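You operate a simulated robot arm through the tools that you are given. There is no shell and no other tool. Be economical: measure what you need, move in short steps, check, and stop when the job is done.

Carry out the task below with a simulated robot arm. There is one attempt and no reset: what you move stays moved.

TASK
Move the divider to slot one, then put the cream fork and spoon in their sections.
Fine: the dirty blue spoon stays out; shut the spoon drawer. Where these are worked on the way, their far stop is far enough and under half their travel is too little: spoon drawer.

The check looks at the end state, three seconds after you hand in, the way a careful person would. Anything else that was tipped, shoved, dropped, spilled or broken makes it a failure.

THE ROBOT
A 6-joint arm with a two-finger parallel gripper, fixed in place. Base frame: the origin is at the foot of the arm, x ahead of it, y to its left, z up. Units: m, degrees, N and s.
With the tool pointing down near the work surface it reaches from about 0.14 to 0.74 m from the base axis. Its first joint turns from -166.0 to 166.0 degrees. Payload 3.91 kg.
The tool frame sits at the grasp point between the pads (the TCP): z along the fingers, y along the line on which they close. The tips reach 0.03 m beyond it. Largest opening 0.11 m; finger width 0.02, thickness 0.01; the body of the gripper, 0.048 by 0.112 m, starts 0.055 m behind the TCP.
Orientation is that of the tool frame in the base frame, as a unit quaternion [w, x, y, z]. With the fingers straight down and closing along the base's y, the tool's x points along the base's -x, its y along +y and its z along -z.

THE INTERFACE
- The arm moves only by the tool apply_moves. Its argument "plan" is a list that holds one entry, the list of rows, each a list of 6 numbers: the shift along the base's x, y, z in m, then the turn, a rotation vector about the base's x, y, z in degrees. In form: [[[x, y, z, wx, wy, wz], ...]]. A call has 1 to 12 rows; each row shifts and turns the commanded pose from where the row before left it. "gripper" is the opening, from 0 (shut) to 1 (fully open), set as the call begins (left out, the last holds). Rows are played at 5 a second. More than 0.05 m and 8.6 degrees between two rows, or a gripper value outside its range, and nothing of the call is played. Where a pose cannot be reached the arm comes as near as it can. A force on the tool above 50 N (or 10 N above the force at the start of the call, whichever is more), or a blocked arm, ends the call early, and 0.2 s more pass. The fingers move at their own pace (about 0.045 m/s each) and stop on an object; they squeeze with about 30 N. The grip force told is the motor's: it shows also when the fingers shut on nothing. Time passes only in rows, and 0.2 s behind the last, so rows that do not move let the fingers close. It gives the time, the measured TCP pose, the force on the tool (base axes), the opening and the grip force at its end, in the units of the frame above (readings bear some noise), with the torque about the TCP (base axes, N m) and any sound that the robot's microphone picked up, and new pictures: "pictures" is both (left out), scene, wrist or none.
- Cameras (640 x 400 px; columns grow to the right, rows downward): "scene" is fixed at [0.2195, -0.6492, 1.3096]; the picture's right is [0.91, 0.42, 0.00], its down [0.15, -0.33, -0.93] and it looks along [-0.39, 0.85, -0.36] (base axes); focal length 214 px, centre (320, 200). "wrist" rides on the gripper at [0.071, 0.022, -0.107] in the tool frame; the picture's right is [-0.29, 0.96, 0.00], its down [-0.76, -0.23, -0.61] and it looks along [-0.58, -0.18, 0.79] (tool axes); focal length 243 px, centre (320, 200). There is no depth. A picture from a camera that has moved, and an enlarged one, comes with that camera's place and axes in the base frame and with its lens.
- move_column(by): slides the trunk up (or, below 0, down) by that many m; the arm rides with it, the base frame stays. It gives what a move gives, with no picture.
- inspect(camera, box): a new picture of the part [left, top, right, bottom] of that camera's present view, enlarged. No time passes.
- hand_in(): hands the job in; it is judged then, once.

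Go step by step. Nothing tells you positions but the pictures and the camera data: compare them with the known pose of the tool, close in by small moves and look again before you grip or let go. The budget is 120 turns and 200 pictures, counting those below and the enlarged ones. Unless the task says otherwise, let go and move clear before handing in, and close with one line.

The tools are called after "Emit:" as name(argument=value, ...) on one line, values as JSON. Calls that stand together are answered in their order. apply_moves: Moves the arm, as the interface text tells. Its arguments: {"type":"object","properties":{"plan":{"type":"array","items":{"type":"array","items":{"type":"array","items":{"type":"number"}}}},"gripper":{"type":"number"},"pictures":{"type":"string","enum":["both","scene","wrist","none"]}},"required":["plan"]} The other tools are called the same way: move_column (by) slides the trunk up or down; inspect (camera, box) takes an enlarged picture of a part of a camera's view; hand_in () hands the job in.

At the start:

```text
t: 0.0
tcp_pos: [0.0918, -0.3876, 1.1649]
ee_rot: [0.001, 0.0, 1.0, 0.0]
ft_force: [0.2, -0.2, 0.3]
moment: [-0.02, -0.02, 0.01]
width: 0.11
grip_force: 0.0
trunk travel left (down, up): [-0.525, 0.065]
```

scene: 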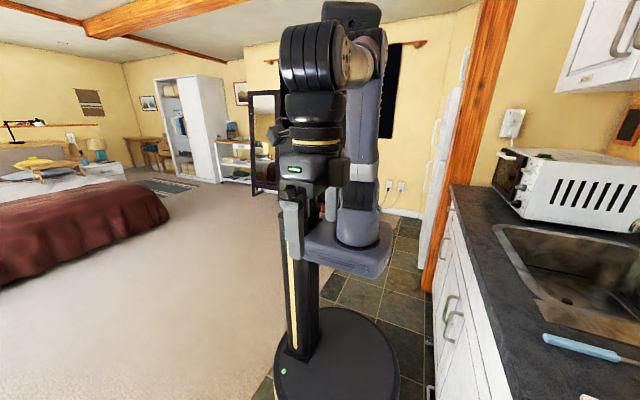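
wrist: 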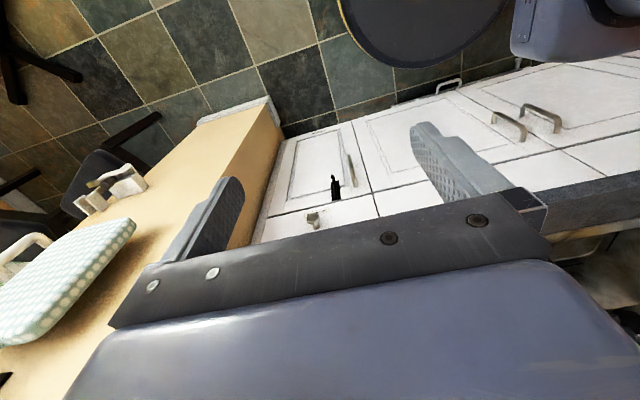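

I start by looking around: the counter with the sink and a blue utensil is on the right of the scene view, and the wrist camera looks down at cabinets and a wooden worktop. I enlarge both to find the drawer, divider and cutlery.

Emit:
inspect(camera="scene", box=[400, 160, 640, 400])

Emit:
inspect(camera="wrist", box=[0, 80, 420, 330])

```text
1.67 times, centred on (520, 280) of scene
camera zoom: at [0.2195, -0.6492, 1.3096], right [0.91, 0.42, 0.0], down [0.15, -0.33, -0.93], along [-0.39, 0.85, -0.36], focal length 358 px, centre (-13, 67)
```

zoom: 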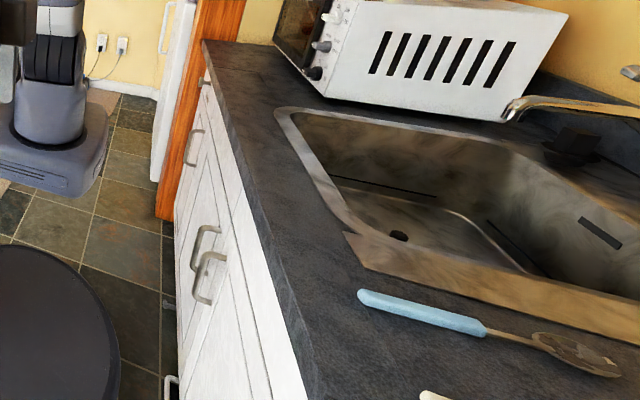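

```text
1.52 times, centred on (210, 205) of wrist
camera zoom: at [0.0207, -0.3654, 1.2715], right [0.29, 0.96, 0.0], down [0.76, -0.23, 0.61], along [0.58, -0.18, -0.79], focal length 370 px, centre (488, 192)
```

zoom: 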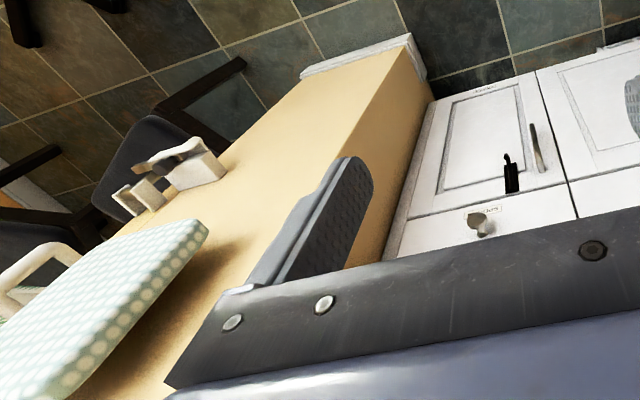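

The drawer with the knob is just below the counter near y≈-0.5, and the counter edge is near x≈0.4. I move the wrist camera forward over the counter to see what lies there.

Emit:
apply_moves(plan=[[[0.04, 0, 0.02, 0, 0, 0], [0.04, 0, 0.02, 0, 0, 0], [0.04, 0, 0.02, 0, 0, 0], [0.04, 0, 0.01, 0, 0, 0], [0.04, 0, 0, 0, 0, 0], [0.04, 0, 0, 0, 0, 0]]])

```text
t: 1.4
tcp_pos: [0.3305, -0.3875, 1.2342]
ee_rot: [0.0, 0.0, 1.0, 0.001]
ft_force: [0.4, -0.2, -0.6]
moment: [-0.04, -0.02, 0.0]
width: 0.1097
grip_force: 0.1
trunk travel left (down, up): [-0.525, 0.065]
camera wrist: at [0.2604, -0.3676, 1.3421], right [0.29, 0.96, 0.0], down [0.76, -0.23, 0.61], along [0.58, -0.18, -0.79], focal length 243 px, centre (320, 200)
```

scene: 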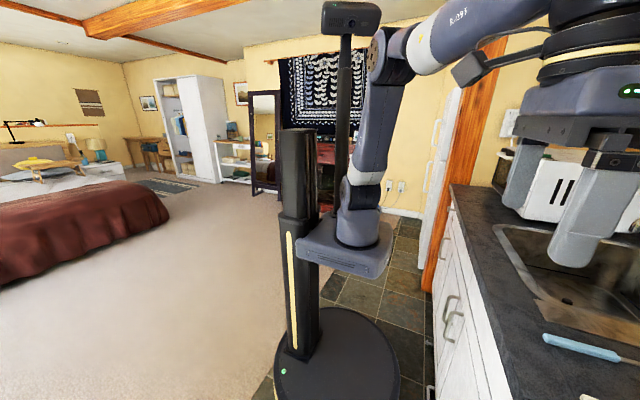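
wrist: 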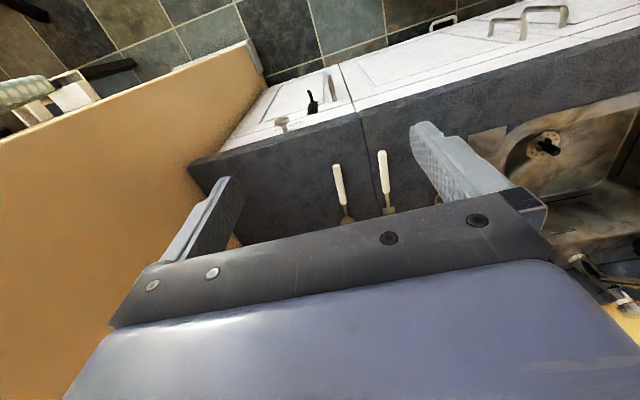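

Two cream utensils lie on the counter (top ≈0.93 m) with handle ends near x≈0.49, and the drawer knob is near (0.41,-0.505,0.815). I enlarge the drawer front and then go forward.

Emit:
inspect(camera="wrist", box=[200, 60, 420, 230])

Emit:
apply_moves(plan=[[[0.04, 0, 0.01, 0, 0, 0], [0.04, 0, 0.01, 0, 0, 0], [0.04, 0, 0.01, 0, 0, 0], [0.04, 0, 0.01, 0, 0, 0]]], pictures="wrist")

```text
2.35 times, centred on (310, 145) of wrist
camera zoom: at [0.2604, -0.3676, 1.3421], right [0.29, 0.96, 0.0], down [0.76, -0.23, 0.61], along [0.58, -0.18, -0.79], focal length 571 px, centre (344, 329)
```

zoom: 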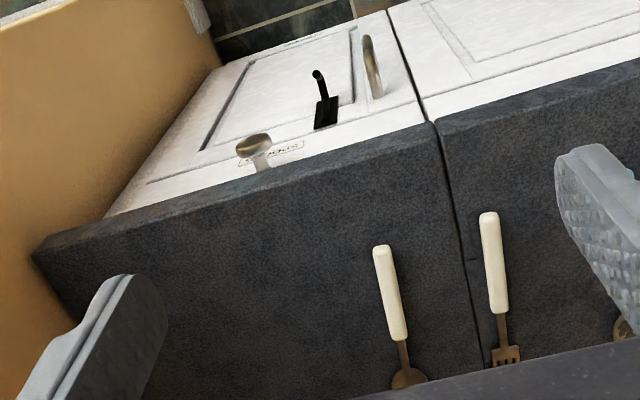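

```text
t: 2.4
tcp_pos: [0.4763, -0.3833, 1.2638]
ee_rot: [0.001, -0.001, 1.0, -0.001]
ft_force: [-1.0, -1.1, -0.1]
moment: [0.01, -0.03, 0.03]
width: 0.1099
grip_force: 0.2
out of reach, approached as far as the arm can: row 4
trunk travel left (down, up): [-0.525, 0.065]
camera wrist: at [0.4053, -0.362, 1.3707], right [0.29, 0.96, 0.0], down [0.76, -0.23, 0.61], along [0.58, -0.18, -0.79], focal length 243 px, centre (320, 200)
```

wrist: 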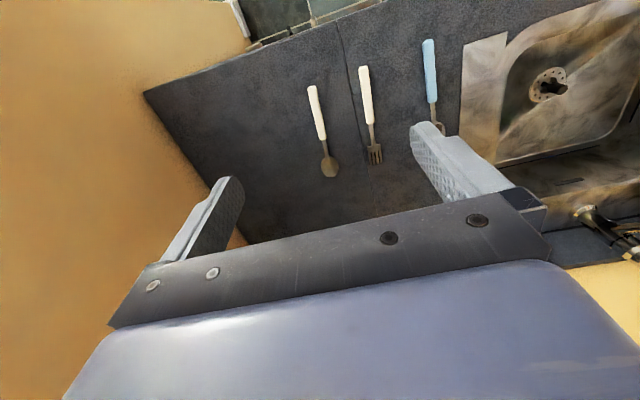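

Spoon (left), fork (middle) and dirty blue spoon (right) are laid out on the counter, heads pointing away from me, and a half wall stands to the left. A small black thing sits under the drawer, so I back off, lower and tilt the tool to look at the drawer front.

Emit:
apply_moves(plan=[[[-0.05, 0, 0, 0, 0, 0], [-0.05, 0, 0, 0, 0, 0], [-0.05, 0, 0, 0, 0, 0], [-0.05, 0, 0, 0, 0, 0], [-0.05, -0.01, 0, 0, -8, 0], [-0.04, -0.02, -0.02, 0, -8, 0], [0, -0.02, -0.04, 0, -8, 0], [0, -0.02, -0.04, 0, -8, 0], [0, -0.02, -0.04, 0, -8, 0], [0, 0, -0.04, 0, 0, 0], [0, 0, -0.04, 0, 0, 0]]])

```text
refused: row 5 steps farther than a row can; nothing moved
```

Emit:
apply_moves(plan=[[[-0.05, 0, 0, 0, 0, 0], [-0.05, 0, 0, 0, 0, 0], [-0.05, 0, 0, 0, 0, 0], [-0.05, 0, 0, 0, 0, 0], [-0.04, -0.01, 0, 0, -8, 0], [-0.04, -0.02, -0.02, 0, -8, 0], [0, -0.02, -0.04, 0, -8, 0], [0, -0.02, -0.04, 0, -8, 0], [0, -0.02, -0.04, 0, -8, 0], [0, 0, -0.04, 0, 0, 0], [0, 0, -0.04, 0, 0, 0]]])

```text
t: 4.8
tcp_pos: [0.1934, -0.4701, 1.0399]
ee_rot: [0.342, 0.001, 0.94, -0.001]
ft_force: [1.3, 0.2, -0.6]
moment: [0.02, -0.04, -0.02]
width: 0.1099
grip_force: 0.1
trunk travel left (down, up): [-0.525, 0.065]
camera wrist: at [0.07, -0.4491, 1.0775], right [0.22, 0.96, 0.19], down [0.19, -0.23, 0.95], along [0.96, -0.18, -0.23], focal length 243 px, centre (320, 200)
```

scene: 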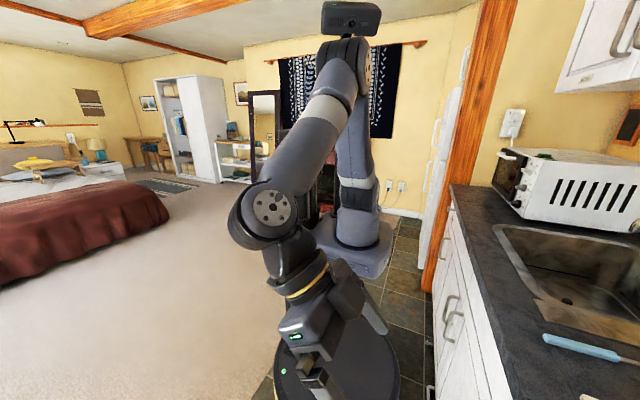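
wrist: 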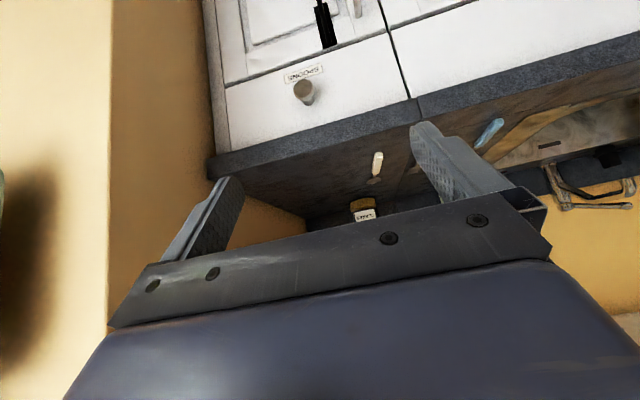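

The drawer labelled "SPOONS" is in view with the black thing below it. I go down a little for a straight look.

Emit:
apply_moves(plan=[[[0, 0, -0.05, 0, 0, 0], [0, 0, -0.05, 0, 0, 0], [0, 0, -0.05, 0, 0, 0], [0, 0, -0.05, 0, 0, 0]]], pictures="wrist")

Emit:
inspect(camera="wrist", box=[200, 0, 480, 175])

```text
t: 5.8
tcp_pos: [0.196, -0.4752, 0.8386]
ee_rot: [0.342, -0.001, 0.94, 0.001]
ft_force: [-0.4, -0.6, 0.5]
moment: [-0.02, 0.0, 0.0]
width: 0.1099
grip_force: 0.0
trunk travel left (down, up): [-0.525, 0.065]
camera wrist: at [0.0732, -0.4533, 0.8758], right [0.22, 0.96, 0.19], down [0.19, -0.23, 0.95], along [0.96, -0.18, -0.23], focal length 243 px, centre (320, 200)
```

wrist: 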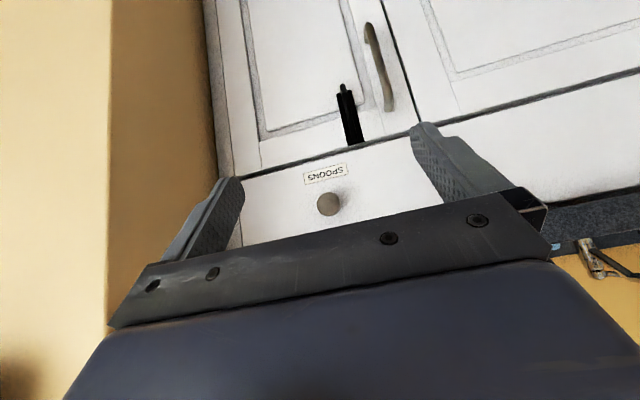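

```text
2.29 times, centred on (340, 88) of wrist
camera zoom: at [0.0732, -0.4533, 0.8758], right [0.22, 0.96, 0.19], down [0.19, -0.23, 0.95], along [0.96, -0.18, -0.23], focal length 555 px, centre (274, 457)
```

zoom: 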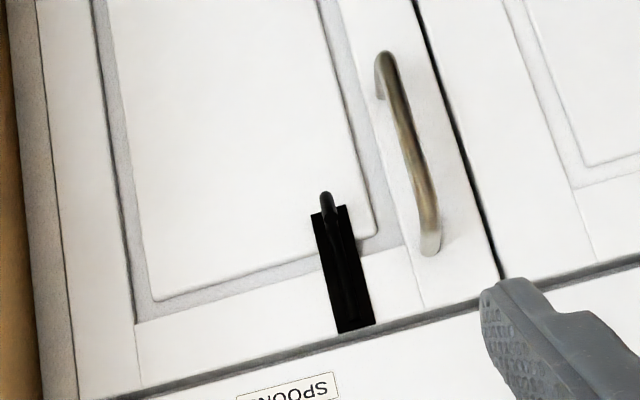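

The black piece is only a hook on the door below; the knob sits at about (0.413,-0.505,0.805). I tilt the tool further and line it up in front of the knob.

Emit:
apply_moves(plan=[[[0, 0, 0, 0, -8, 0], [0, 0, 0, 0, -8, 0], [0.04, -0.01, 0.005, 0, 0, 0], [0.04, -0.01, 0.0, 0, 0, 0], [0.04, -0.01, 0, 0, 0, 0], [0.02, 0, 0, 0, 0, 0]]])

```text
t: 7.2
tcp_pos: [0.3356, -0.5024, 0.8463]
ee_rot: [0.47, -0.001, 0.883, 0.0]
ft_force: [0.1, 0.2, 0.8]
moment: [-0.03, -0.02, -0.02]
width: 0.1102
grip_force: 0.1
trunk travel left (down, up): [-0.525, 0.065]
camera wrist: at [0.2069, -0.4813, 0.847], right [0.16, 0.96, 0.24], down [-0.08, -0.23, 0.97], along [0.98, -0.18, 0.04], focal length 243 px, centre (320, 200)
```

scene: 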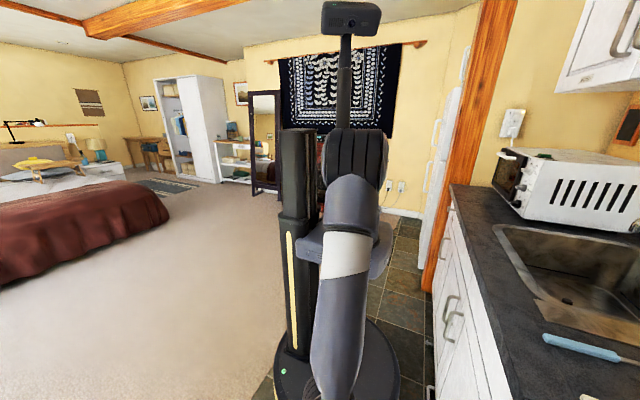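
wrist: 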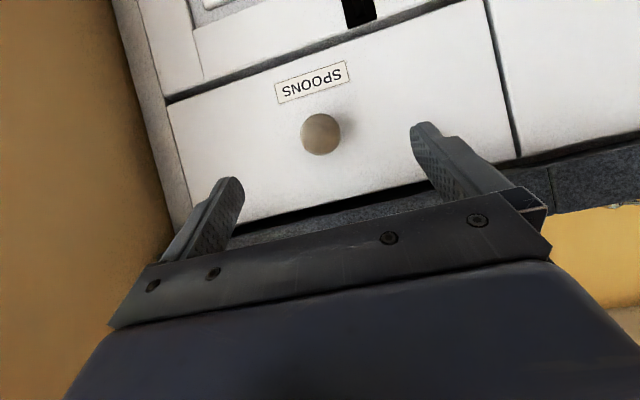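

The knob is at about (0.407,-0.504,0.802). I advance along the finger direction until the pads straddle it.

Emit:
apply_moves(plan=[[[0.02, 0, -0.013, 0, 0, 0], [0.02, -0.001, -0.013, 0, 0, 0], [0.02, -0.001, -0.014, 0, 0, 0]]], pictures="wrist")

```text
t: 8.0
tcp_pos: [0.3954, -0.5033, 0.806]
ee_rot: [0.47, 0.0, 0.883, 0.0]
ft_force: [-1.0, 0.5, -0.3]
moment: [0.0, -0.01, -0.02]
width: 0.1099
grip_force: 0.0
trunk travel left (down, up): [-0.525, 0.065]
camera wrist: at [0.2662, -0.4819, 0.8071], right [0.16, 0.96, 0.24], down [-0.08, -0.23, 0.97], along [0.98, -0.18, 0.04], focal length 243 px, centre (320, 200)
```

wrist: 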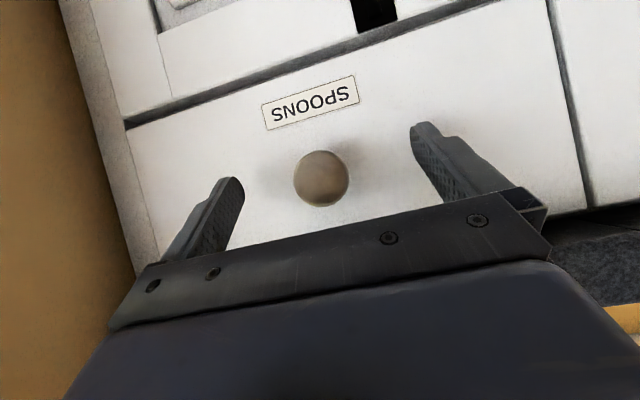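

The knob is centred between the fingers, slightly ahead. I move 12 mm further and close.

Emit:
apply_moves(plan=[[[0.012, -0.001, -0.006, 0, 0, 0]]], pictures="none")

Emit:
apply_moves(plan=[[[0, 0, 0, 0, 0, 0], [0, 0, 0, 0, 0, 0], [0, 0, 0, 0, 0, 0], [0, 0, 0, 0, 0, 0], [0, 0, 0, 0, 0, 0]]], gripper=0, pictures="wrist")

```text
t: 8.4
tcp_pos: [0.4072, -0.5052, 0.8001]
ee_rot: [0.469, 0.001, 0.883, -0.001]
ft_force: [0.0, -0.5, -0.2]
moment: [0.01, 0.0, 0.01]
width: 0.1099
grip_force: 0.1
trunk travel left (down, up): [-0.525, 0.065]
```

```text
t: 9.6
tcp_pos: [0.4057, -0.5047, 0.8005]
ee_rot: [0.47, 0.0, 0.883, 0.001]
ft_force: [0.0, 3.3, 0.3]
moment: [-0.03, -0.05, -0.04]
width: 0.0356
grip_force: 34.2
trunk travel left (down, up): [-0.525, 0.065]
camera wrist: at [0.2782, -0.4838, 0.8013], right [0.16, 0.96, 0.24], down [-0.08, -0.23, 0.97], along [0.98, -0.18, 0.04], focal length 243 px, centre (320, 200)
```

wrist: 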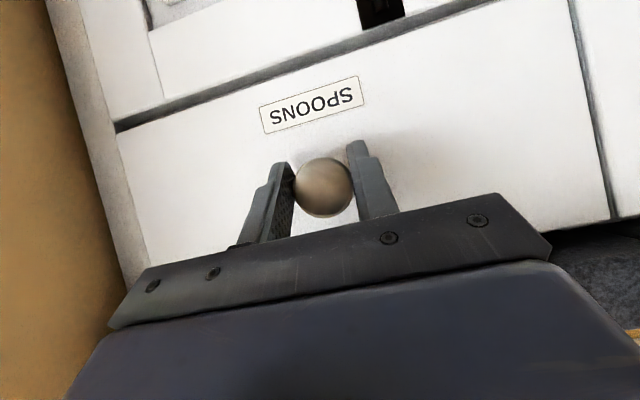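

The knob is gripped (35 mm wide). I pull the drawer straight out.

Emit:
apply_moves(plan=[[[-0.01, 0, 0, 0, 0, 0], [-0.02, 0, 0, 0, 0, 0], [-0.02, 0, 0, 0, 0, 0], [-0.02, 0, 0, 0, 0, 0], [-0.02, 0, 0, 0, 0, 0]]])

```text
t: 10.8
tcp_pos: [0.3183, -0.5055, 0.8009]
ee_rot: [0.468, 0.001, 0.884, 0.0]
ft_force: [-2.8, -6.1, -13.4]
moment: [-0.02, -0.49, 0.26]
width: 0.0356
grip_force: 45.2
trunk travel left (down, up): [-0.525, 0.065]
camera wrist: at [0.1896, -0.4835, 0.8017], right [0.16, 0.96, 0.24], down [-0.08, -0.23, 0.97], along [0.98, -0.18, 0.04], focal length 243 px, centre (320, 200)
```

scene: 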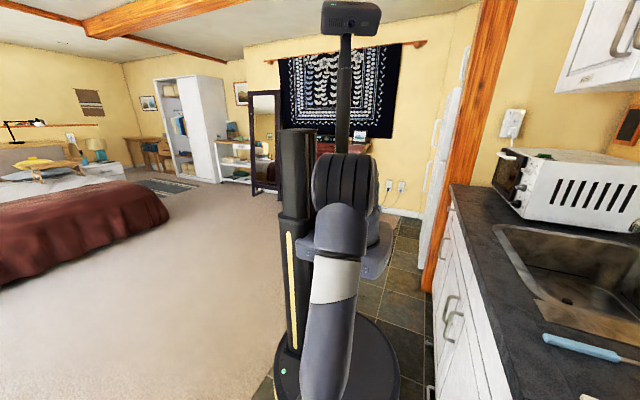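
wrist: 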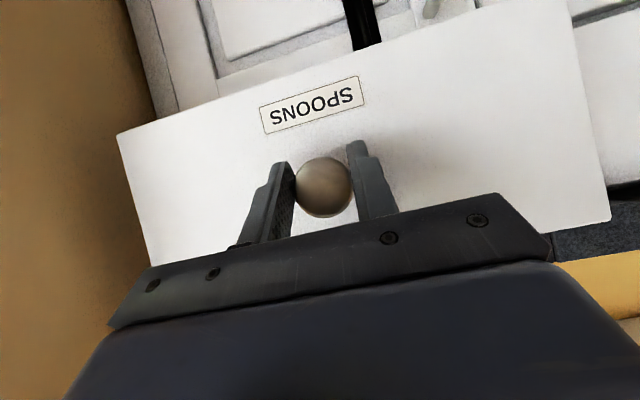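

The drawer follows. I keep pulling toward its far stop.

Emit:
apply_moves(plan=[[[-0.02, 0, 0, 0, 0, 0], [-0.02, 0, 0, 0, 0, 0], [-0.02, 0, 0, 0, 0, 0], [-0.02, 0, 0, 0, 0, 0], [-0.02, 0, 0, 0, 0, 0], [-0.02, 0, 0, 0, 0, 0], [-0.02, 0, 0, 0, 0, 0]]], pictures="wrist")

```text
t: 12.4
tcp_pos: [0.1776, -0.506, 0.7998]
ee_rot: [0.468, 0.002, 0.884, 0.0]
ft_force: [-2.5, -15.0, -31.7]
moment: [-0.01, -0.49, 0.0]
width: 0.0353
grip_force: 44.8
trunk travel left (down, up): [-0.525, 0.065]
camera wrist: at [0.0481, -0.4834, 0.802], right [0.17, 0.96, 0.24], down [-0.08, -0.23, 0.97], along [0.98, -0.18, 0.03], focal length 243 px, centre (320, 200)
```

wrist: 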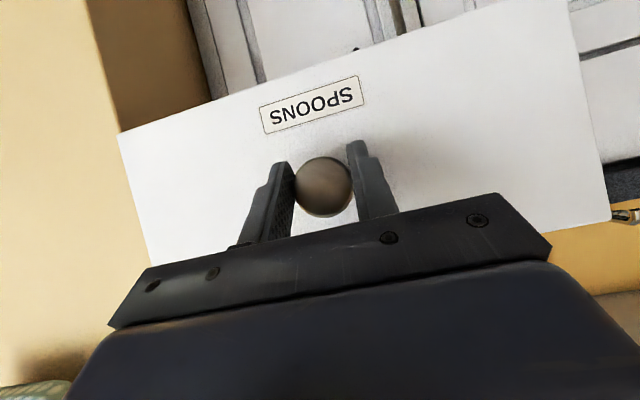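

The drawer has come 0.23 m with some side load building. I ease the command slightly and continue.

Emit:
apply_moves(plan=[[[-0.01, -0.001, -0.002, 0, 0, 0], [-0.02, -0.001, -0.002, 0, 0, 0], [-0.02, 0, 0, 0, 0, 0], [-0.02, 0, 0, 0, 0, 0], [-0.02, 0, 0, 0, 0, 0]]], pictures="wrist")

```text
t: 13.6
tcp_pos: [0.087, -0.5056, 0.8008]
ee_rot: [0.47, -0.001, 0.883, 0.0]
ft_force: [-2.1, 19.7, 20.8]
moment: [0.04, -1.31, 0.3]
width: 0.0358
grip_force: 45.6
trunk travel left (down, up): [-0.525, 0.065]
camera wrist: at [-0.0411, -0.4839, 0.8011], right [0.16, 0.96, 0.24], down [-0.08, -0.23, 0.97], along [0.98, -0.18, 0.04], focal length 243 px, centre (320, 200)
```

wrist: 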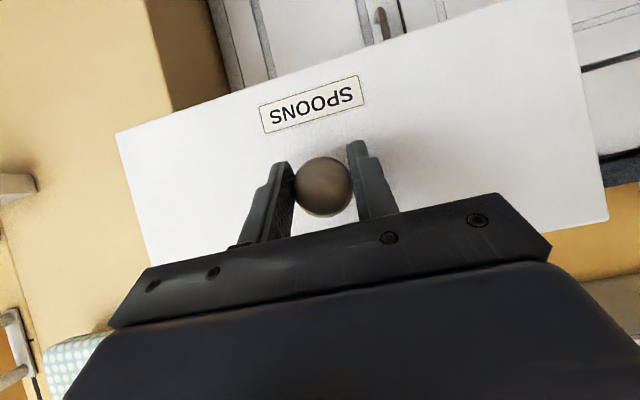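

The drawer is 0.32 m out. A bit more until it stops.

Emit:
apply_moves(plan=[[[-0.01, 0.001, 0.001, 0, 0, 0], [-0.01, 0.0005, 0.0005, 0, 0, 0], [-0.01, 0, 0, 0, 0, 0], [-0.01, 0, 0, 0, 0, 0], [-0.01, 0, 0, 0, 0, 0]]], pictures="wrist")

```text
t: 14.8
tcp_pos: [0.037, -0.5047, 0.8009]
ee_rot: [0.469, 0.001, 0.883, -0.003]
ft_force: [-0.2, -9.8, 8.2]
moment: [-0.2, 0.06, 0.23]
width: 0.0355
grip_force: 44.8
trunk travel left (down, up): [-0.525, 0.065]
camera wrist: at [-0.0913, -0.4834, 0.8016], right [0.17, 0.96, 0.24], down [-0.08, -0.23, 0.97], along [0.98, -0.18, 0.04], focal length 243 px, centre (320, 200)
```

wrist: 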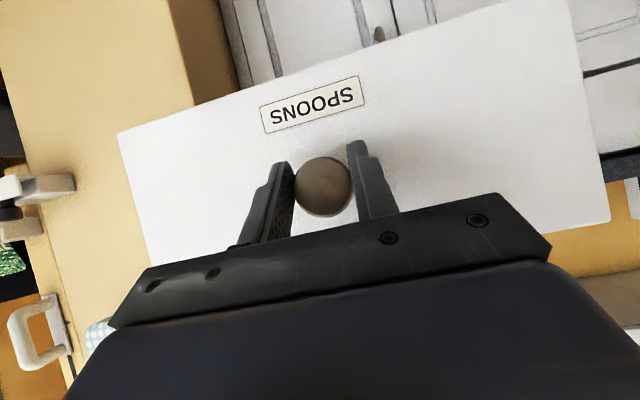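

The drawer is 0.37 m out, plenty to work in. I let go, back off, rise and turn the tool down to look inside.

Emit:
apply_moves(plan=[[[0, 0, 0, 0, 0, 0], [0, 0, 0, 0, 0, 0], [0, 0, 0, 0, 0, 0], [-0.02, 0, 0.013, 0, 0, 0], [-0.03, 0, 0.02, 0, 0, 0], [0, 0, 0.045, 0, 8, 0], [0, 0, 0.045, 0, 8, 0], [0, 0, 0.045, 0, 8, 0], [0, 0, 0.045, 0, 8, 0], [0.02, 0, 0.04, 0, 8, 0], [0.03, 0, 0.03, 0, 8, 0], [0.03, 0, 0.03, 0, 8, 0]]], gripper=1)

```text
t: 17.4
tcp_pos: [0.0704, -0.5053, 1.1089]
ee_rot: [-0.002, 0.001, 1.0, 0.0]
ft_force: [-0.3, -0.2, -0.3]
moment: [0.04, -0.07, 0.01]
width: 0.1102
grip_force: 0.1
trunk travel left (down, up): [-0.525, 0.065]
camera wrist: at [-0.0009, -0.4842, 1.2173], right [0.29, 0.96, 0.0], down [0.76, -0.23, 0.61], along [0.58, -0.18, -0.8], focal length 243 px, centre (320, 200)
```

scene: 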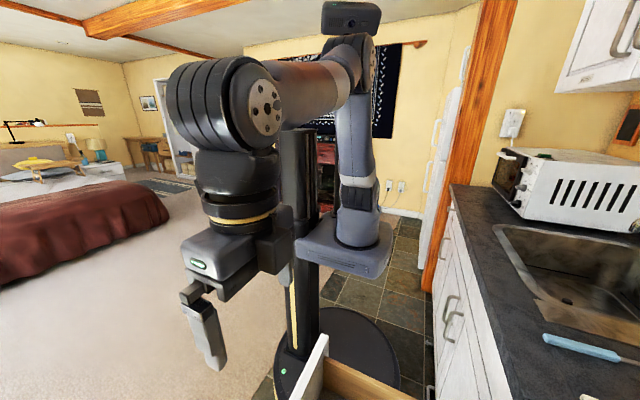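
wrist: 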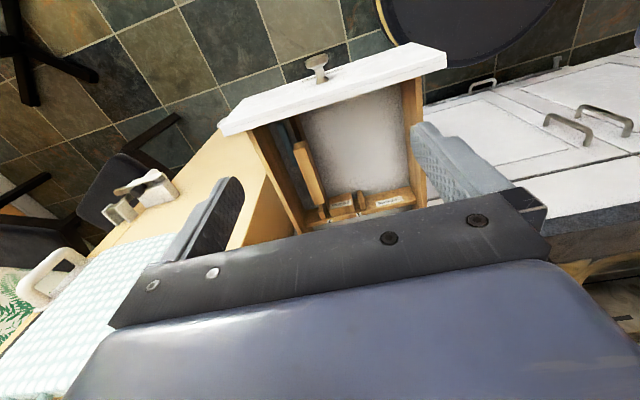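

The drawer interior is visible with a wooden divider and labels at the back. I enlarge it.

Emit:
inspect(camera="wrist", box=[210, 30, 460, 240])

```text
1.90 times, centred on (335, 135) of wrist
camera zoom: at [-0.0009, -0.4842, 1.2173], right [0.29, 0.96, 0.0], down [0.76, -0.23, 0.61], along [0.58, -0.18, -0.8], focal length 462 px, centre (291, 324)
```

zoom: 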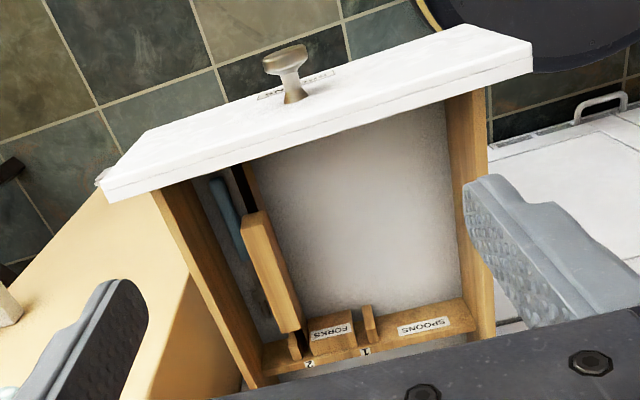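

The divider stands at slot 2; FORKS and SPOONS labels sit at the back with a slot marked 1 between them. I get closer to see the slot shapes.

Emit:
apply_moves(plan=[[[0.04, 0.005, -0.02, 0, 0, 0], [0.04, 0.005, -0.02, 0, 0, 0], [0.04, 0.005, -0.02, 0, 0, 0], [0.03, 0.005, -0.02, 0, 0, 0]]], pictures="wrist")

Emit:
inspect(camera="wrist", box=[200, 0, 480, 220])

```text
t: 18.4
tcp_pos: [0.2217, -0.4843, 1.0327]
ee_rot: [0.0, 0.0, 1.0, -0.001]
ft_force: [0.0, -0.4, 0.3]
moment: [0.0, -0.02, -0.05]
width: 0.1101
grip_force: 0.1
trunk travel left (down, up): [-0.525, 0.065]
camera wrist: at [0.1506, -0.4627, 1.1396], right [0.29, 0.96, 0.0], down [0.76, -0.23, 0.61], along [0.58, -0.18, -0.79], focal length 243 px, centre (320, 200)
```

wrist: 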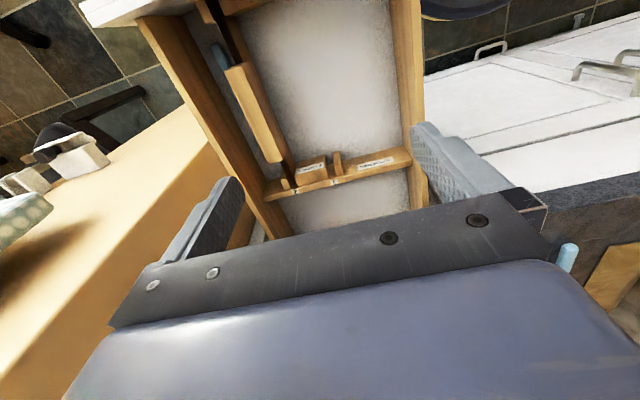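

```text
1.82 times, centred on (340, 110) of wrist
camera zoom: at [0.1506, -0.4627, 1.1396], right [0.29, 0.96, 0.0], down [0.76, -0.23, 0.61], along [0.58, -0.18, -0.79], focal length 441 px, centre (284, 364)
```

zoom: 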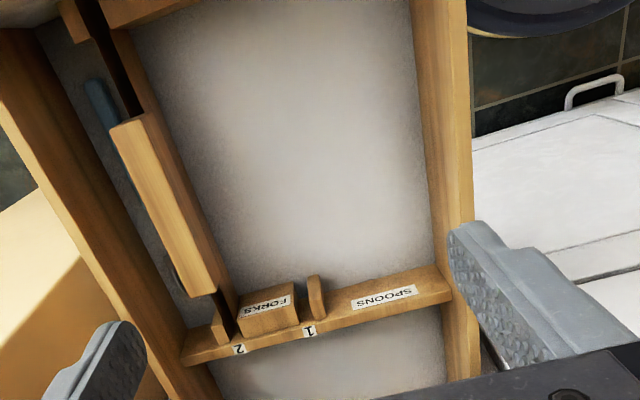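

I see slots 2 and 1 cut in a rear rail with matching ones at the front, the divider being a thin plate with a thick wooden grip. I tilt the camera to look straight down for measurement.

Emit:
apply_moves(plan=[[[0.04, 0, 0.02, 0, 8, 0], [0.04, 0, 0.02, 0, 8, 0], [0.04, 0, 0.02, 0, 8, 0], [0.04, 0, 0.01, 0, 8, 0], [0, 0, 0.0, 0, 5, 0]]], pictures="wrist")

Emit:
inspect(camera="wrist", box=[180, 0, 460, 220])

```text
t: 19.6
tcp_pos: [0.3723, -0.4799, 1.0945]
ee_rot: [-0.318, 0.0, 0.948, -0.003]
ft_force: [-0.2, 1.0, 0.1]
moment: [0.01, 0.01, 0.01]
width: 0.1099
grip_force: 0.0
out of reach, approached as far as the arm can: row 5
trunk travel left (down, up): [-0.525, 0.065]
camera wrist: at [0.379, -0.4578, 1.2243], right [0.23, 0.96, -0.18], down [0.97, -0.23, 0.03], along [-0.01, -0.18, -0.98], focal length 243 px, centre (320, 200)
```

wrist: 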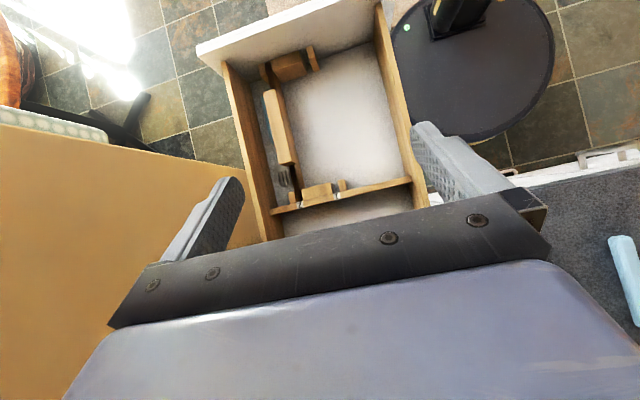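

```text
1.82 times, centred on (320, 110) of wrist
camera zoom: at [0.379, -0.4578, 1.2243], right [0.23, 0.96, -0.18], down [0.97, -0.23, 0.03], along [-0.01, -0.18, -0.98], focal length 441 px, centre (320, 364)
```

zoom: 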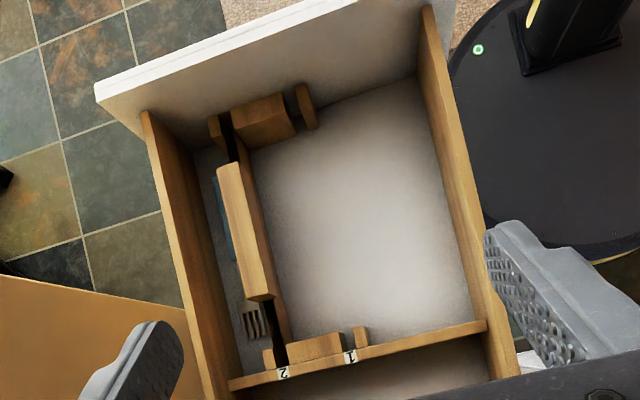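

The divider grip runs along x at y≈-0.576 (x 0.17–0.30, top z≈0.814), and slot 1 is 0.070 m to the right at y≈-0.506. A blue fork already lies in the left section. I straighten the tool and hover above the grip.

Emit:
apply_moves(plan=[[[-0.03, -0.02, 0, 0, -8, 0], [-0.03, -0.02, 0, 0, -8, 0], [-0.03, -0.02, 0, 0, -8, 0], [-0.03, -0.02, 0, 0, -8, 0], [-0.018, -0.016, -0.03, 0, -5, 0], [0, 0, -0.05, 0, 0, 0], [0, 0, -0.05, 0, 0, 0]]], gripper=0.5, pictures="wrist")

Emit:
inspect(camera="wrist", box=[160, 0, 480, 250])

```text
t: 21.2
tcp_pos: [0.2331, -0.5761, 0.9667]
ee_rot: [0.0, 0.0, 1.0, 0.001]
ft_force: [-0.4, 0.0, -1.0]
moment: [0.03, 0.02, 0.01]
width: 0.0551
grip_force: 0.1
trunk travel left (down, up): [-0.525, 0.065]
camera wrist: at [0.1617, -0.5559, 1.0742], right [0.29, 0.96, 0.0], down [0.76, -0.23, 0.61], along [0.58, -0.18, -0.79], focal length 243 px, centre (320, 200)
```

wrist: 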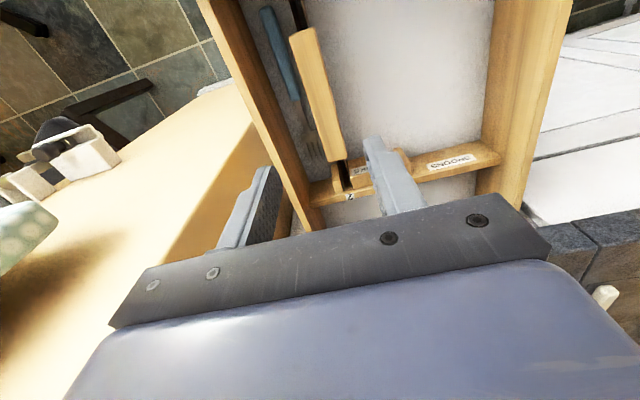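

```text
1.60 times, centred on (320, 125) of wrist
camera zoom: at [0.1617, -0.5559, 1.0742], right [0.29, 0.96, 0.0], down [0.76, -0.23, 0.61], along [0.58, -0.18, -0.79], focal length 388 px, centre (320, 320)
```

zoom: 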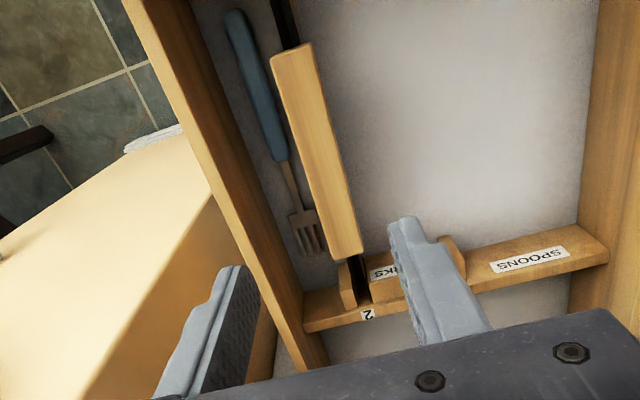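

The measurement agrees: grip centre y≈-0.577. I narrow the fingers to 45 mm and descend to just straddle the grip block, staying above the blue fork.

Emit:
apply_moves(plan=[[[0, -0.001, -0.04, 0, 0, 0], [0, 0, -0.04, 0, 0, 0], [0, 0, -0.03, 0, 0, 0], [0, 0, -0.015, 0, 0, 0]]], gripper=0.42, pictures="wrist")

```text
t: 22.2
tcp_pos: [0.2336, -0.5774, 0.8393]
ee_rot: [0.0, 0.001, 1.0, -0.001]
ft_force: [-0.1, -0.4, 0.4]
moment: [-0.06, 0.0, -0.02]
width: 0.0463
grip_force: 0.1
trunk travel left (down, up): [-0.525, 0.065]
camera wrist: at [0.1621, -0.5569, 0.947], right [0.29, 0.96, 0.0], down [0.76, -0.23, 0.61], along [0.58, -0.18, -0.79], focal length 243 px, centre (320, 200)
```

wrist: 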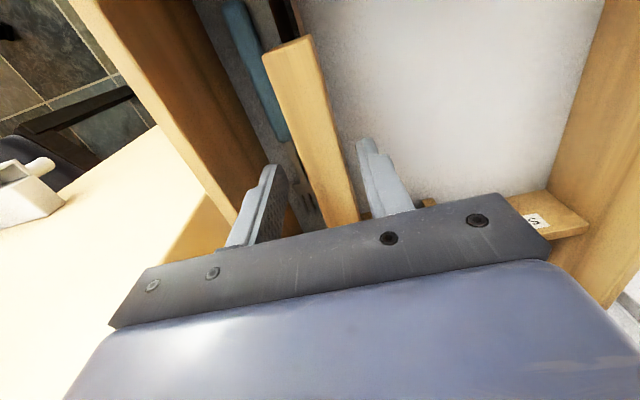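

The fingers straddle the grip. I go down the last bit and close.

Emit:
apply_moves(plan=[[[0, 0, -0.015, 0, 0, 0], [0, 0, -0.013, 0, 0, 0]]], pictures="none")

Emit:
apply_moves(plan=[[[0, 0, 0, 0, 0, 0], [0, 0, 0, 0, 0, 0], [0, 0, 0, 0, 0, 0], [0, 0, 0, 0, 0, 0]]], gripper=0, pictures="wrist")

```text
t: 22.8
tcp_pos: [0.2334, -0.578, 0.8118]
ee_rot: [0.0, 0.0, 1.0, 0.0]
ft_force: [1.2, -0.2, 0.9]
moment: [-0.03, 0.0, -0.03]
width: 0.0464
grip_force: 0.1
trunk travel left (down, up): [-0.525, 0.065]
```

```text
t: 23.8
tcp_pos: [0.2343, -0.5775, 0.8122]
ee_rot: [0.0, 0.0, 1.0, 0.001]
ft_force: [-0.1, 9.4, -0.6]
moment: [0.21, -0.02, -0.02]
width: 0.0235
grip_force: 29.8
trunk travel left (down, up): [-0.525, 0.065]
camera wrist: at [0.1626, -0.5555, 0.9191], right [0.29, 0.96, 0.0], down [0.76, -0.23, 0.61], along [0.58, -0.17, -0.79], focal length 243 px, centre (320, 200)
```

wrist: 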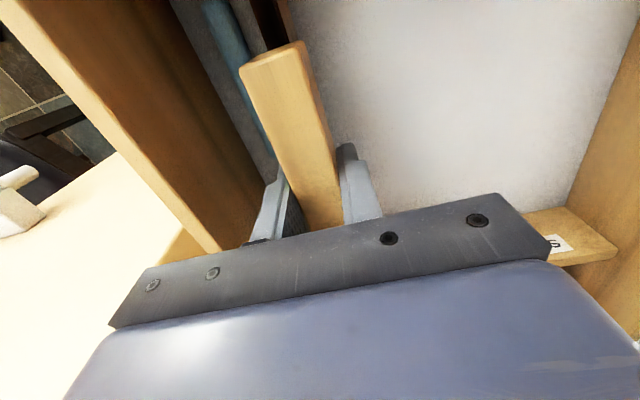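

The grip block is held (23.5 mm) with a slight side load, so its centre is slightly to +y. I ease that and lift straight up.

Emit:
apply_moves(plan=[[[0, 0.0008, 0, 0, 0, 0], [0, 0, 0, 0, 0, 0]]], pictures="none")

Emit:
apply_moves(plan=[[[0, 0, 0.01, 0, 0, 0], [0, 0, 0.015, 0, 0, 0], [0, 0, 0.02, 0, 0, 0], [0, 0, 0.025, 0, 0, 0], [0, 0, 0.025, 0, 0, 0]]])

```text
t: 24.4
tcp_pos: [0.2348, -0.5765, 0.8124]
ee_rot: [0.0, -0.001, 1.0, 0.0]
ft_force: [-1.0, 7.6, -4.0]
moment: [0.2, 0.01, 0.02]
width: 0.0236
grip_force: 30.3
trunk travel left (down, up): [-0.525, 0.065]
```

```text
t: 25.6
tcp_pos: [0.2344, -0.5758, 0.91]
ee_rot: [0.0, 0.0, 1.0, 0.0]
ft_force: [0.5, -0.2, -1.7]
moment: [0.0, -0.01, -0.04]
width: 0.0234
grip_force: 29.8
trunk travel left (down, up): [-0.525, 0.065]
camera wrist: at [0.1621, -0.554, 1.0174], right [0.29, 0.96, 0.0], down [0.76, -0.23, 0.61], along [0.58, -0.18, -0.79], focal length 243 px, centre (320, 200)
```

scene: 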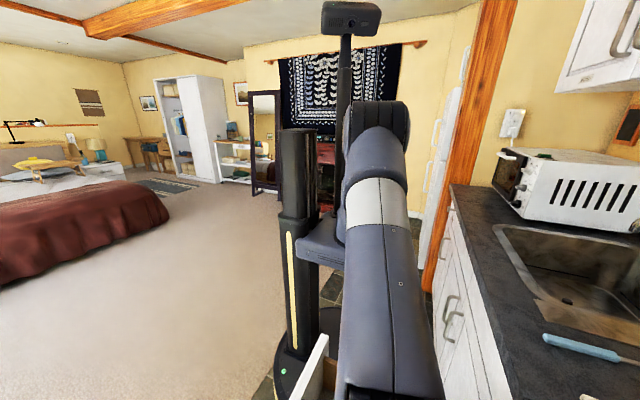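
wrist: 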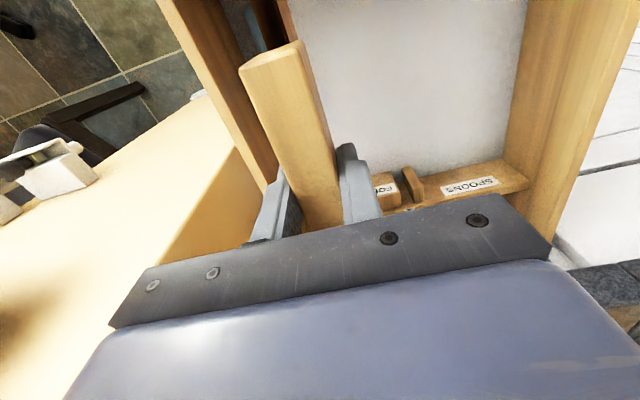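

Lifted free. I enlarge the view to check slot 1's position before moving over.

Emit:
inspect(camera="wrist", box=[220, 0, 540, 220])

Emit:
apply_moves(plan=[[[0, 0.035, 0, 0, 0, 0], [0, 0.035, 0, 0, 0, 0]]], pictures="wrist")

Emit:
inspect(camera="wrist", box=[160, 0, 480, 220])

```text
1.82 times, centred on (380, 110) of wrist
camera zoom: at [0.1621, -0.554, 1.0174], right [0.29, 0.96, 0.0], down [0.76, -0.23, 0.61], along [0.58, -0.18, -0.79], focal length 441 px, centre (211, 364)
```

zoom: 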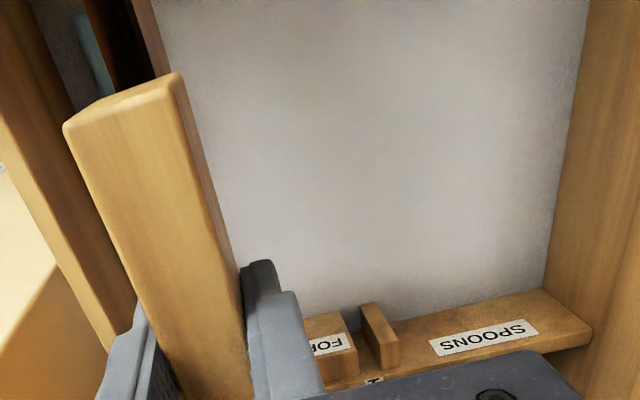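

```text
t: 26.2
tcp_pos: [0.2324, -0.5046, 0.91]
ee_rot: [0.0, 0.0, 1.0, 0.0]
ft_force: [-0.6, 0.4, -1.2]
moment: [-0.01, -0.01, -0.01]
width: 0.0237
grip_force: 30.0
trunk travel left (down, up): [-0.525, 0.065]
camera wrist: at [0.161, -0.4829, 1.0183], right [0.29, 0.96, 0.0], down [0.76, -0.23, 0.61], along [0.58, -0.18, -0.79], focal length 243 px, centre (320, 200)
```

wrist: 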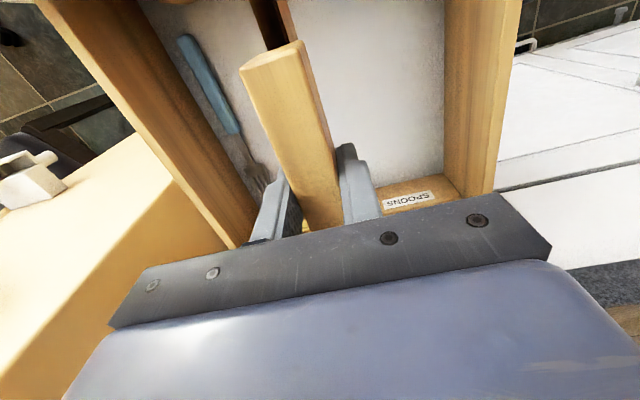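

```text
1.82 times, centred on (320, 110) of wrist
camera zoom: at [0.161, -0.4829, 1.0183], right [0.29, 0.96, 0.0], down [0.76, -0.23, 0.61], along [0.58, -0.18, -0.79], focal length 441 px, centre (320, 364)
```

zoom: 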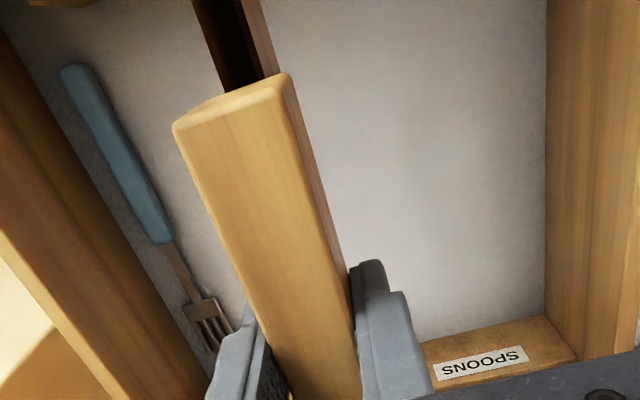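

The slot spacing of about 0.0695 m holds. I nudge slightly and lower in careful steps, watching force.

Emit:
apply_moves(plan=[[[0.001, -0.001, -0.02, 0, 0, 0], [0, 0, -0.01, 0, 0, 0], [0, 0, 0, 0, 0, 0]]], pictures="wrist")

Emit:
inspect(camera="wrist", box=[160, 0, 480, 220])

```text
t: 27.0
tcp_pos: [0.2328, -0.507, 0.8817]
ee_rot: [0.0, 0.001, 1.0, 0.0]
ft_force: [-0.4, -1.1, -1.0]
moment: [-0.01, 0.04, 0.01]
width: 0.0234
grip_force: 30.4
trunk travel left (down, up): [-0.525, 0.065]
camera wrist: at [0.1619, -0.4853, 0.9892], right [0.29, 0.96, 0.0], down [0.76, -0.23, 0.61], along [0.58, -0.18, -0.79], focal length 243 px, centre (320, 200)
```

wrist: 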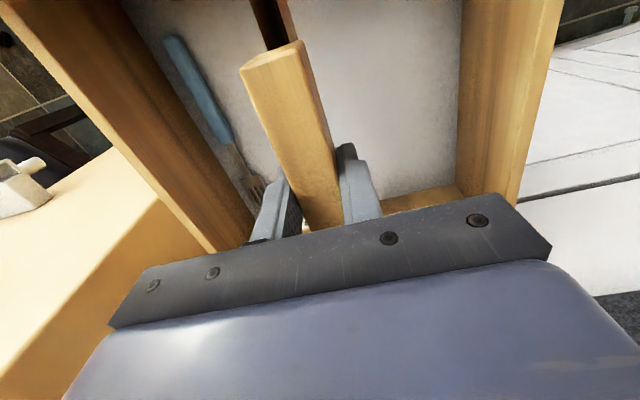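

```text
1.82 times, centred on (320, 110) of wrist
camera zoom: at [0.1619, -0.4853, 0.9892], right [0.29, 0.96, 0.0], down [0.76, -0.23, 0.61], along [0.58, -0.18, -0.79], focal length 441 px, centre (320, 364)
```

zoom: 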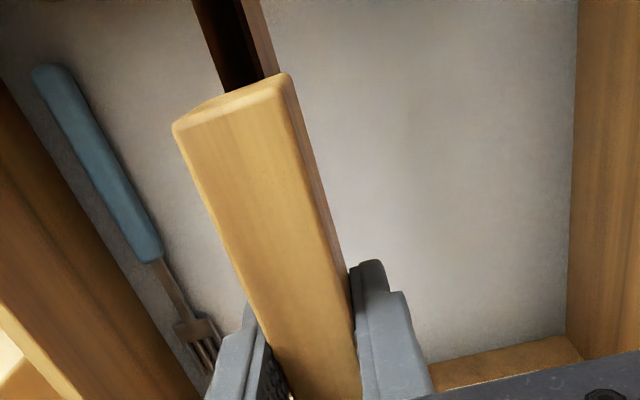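

No contact yet. I continue down in small steps.

Emit:
apply_moves(plan=[[[0, 0.0005, -0.01, 0, 0, 0], [0, 0, -0.01, 0, 0, 0], [0, 0, -0.01, 0, 0, 0]]], pictures="none")

```text
t: 27.8
tcp_pos: [0.2336, -0.5058, 0.8511]
ee_rot: [0.0, 0.0, 1.0, -0.001]
ft_force: [0.1, -0.4, -0.9]
moment: [0.01, -0.05, -0.04]
width: 0.0234
grip_force: 29.7
trunk travel left (down, up): [-0.525, 0.065]
```

Emit:
apply_moves(plan=[[[0, 0, -0.008, 0, 0, 0], [0, 0, -0.008, 0, 0, 0], [0, 0, -0.008, 0, 0, 0], [0, 0, -0.006, 0, 0, 0]]], pictures="wrist")

Emit:
inspect(camera="wrist", box=[160, 0, 480, 220])

```text
t: 28.8
tcp_pos: [0.2351, -0.5065, 0.8191]
ee_rot: [0.0, 0.0, 1.0, 0.0]
ft_force: [0.4, 6.6, 0.3]
moment: [0.15, 0.1, -0.02]
width: 0.0237
grip_force: 29.9
trunk travel left (down, up): [-0.525, 0.065]
camera wrist: at [0.1634, -0.4855, 0.9262], right [0.29, 0.96, 0.0], down [0.76, -0.23, 0.61], along [0.58, -0.18, -0.79], focal length 243 px, centre (320, 200)
```

wrist: 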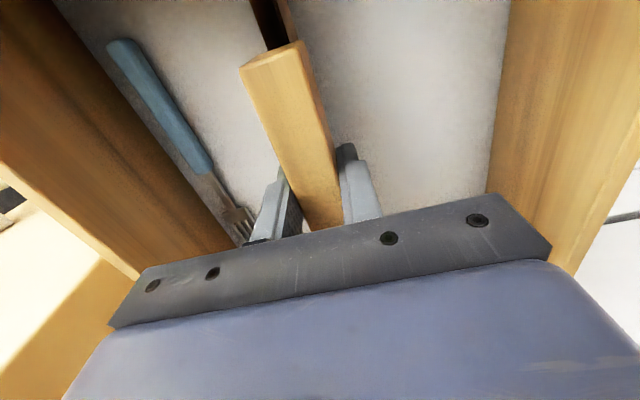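

```text
1.82 times, centred on (320, 110) of wrist
camera zoom: at [0.1634, -0.4855, 0.9262], right [0.29, 0.96, 0.0], down [0.76, -0.23, 0.61], along [0.58, -0.18, -0.79], focal length 441 px, centre (320, 364)
```

zoom: 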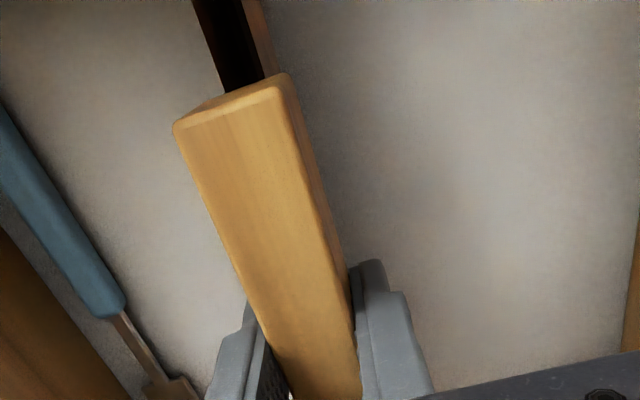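

It has slid into the slot (same side feel as in slot 2). I lower the last few millimetres until it seats.

Emit:
apply_moves(plan=[[[0, 0.0005, -0.004, 0, 0, 0], [0, 0, -0.003, 0, 0, 0], [0, 0, -0.001, 0, 0, 0]]], pictures="none")

```text
t: 29.6
tcp_pos: [0.2349, -0.5058, 0.812]
ee_rot: [0.0, 0.0, 1.0, 0.0]
ft_force: [-0.6, 4.4, 4.7]
moment: [0.08, 0.44, 0.0]
width: 0.0235
grip_force: 29.7
trunk travel left (down, up): [-0.525, 0.065]
```

Seated at the same height as before. I open slightly, rise and look.

Emit:
apply_moves(plan=[[[0, 0, 0, 0, 0, 0], [0, 0, 0, 0, 0, 0], [0, 0, 0.04, 0, 0, 0], [0, 0, 0.05, 0, 0, 0], [0, 0, 0.05, 0, 0, 0], [0, 0, 0.03, 0, 0, 0]]], gripper=0.42, pictures="wrist")

Emit:
inspect(camera="wrist", box=[160, 0, 480, 220])

```text
t: 31.0
tcp_pos: [0.2372, -0.5076, 0.9804]
ee_rot: [0.0, -0.001, 1.0, 0.0]
ft_force: [-0.5, 0.0, -0.4]
moment: [-0.03, 0.02, 0.0]
width: 0.0458
grip_force: 0.0
trunk travel left (down, up): [-0.525, 0.065]
camera wrist: at [0.1649, -0.4856, 1.0884], right [0.29, 0.96, 0.0], down [0.76, -0.23, 0.61], along [0.58, -0.18, -0.79], focal length 243 px, centre (320, 200)
```

wrist: 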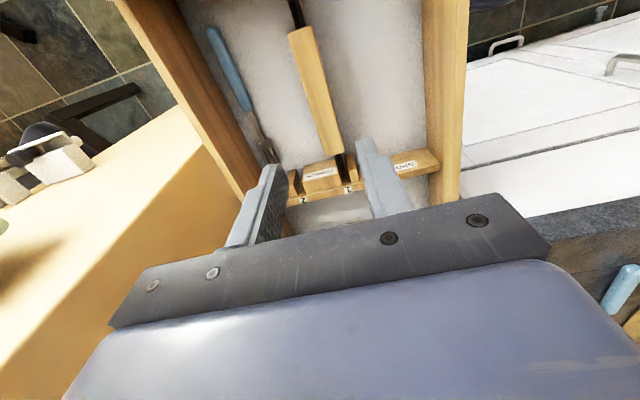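

```text
1.82 times, centred on (320, 110) of wrist
camera zoom: at [0.1649, -0.4856, 1.0884], right [0.29, 0.96, 0.0], down [0.76, -0.23, 0.61], along [0.58, -0.18, -0.79], focal length 441 px, centre (320, 364)
```

zoom: 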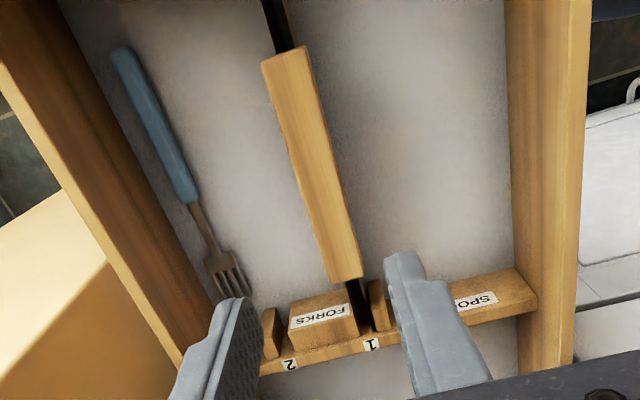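

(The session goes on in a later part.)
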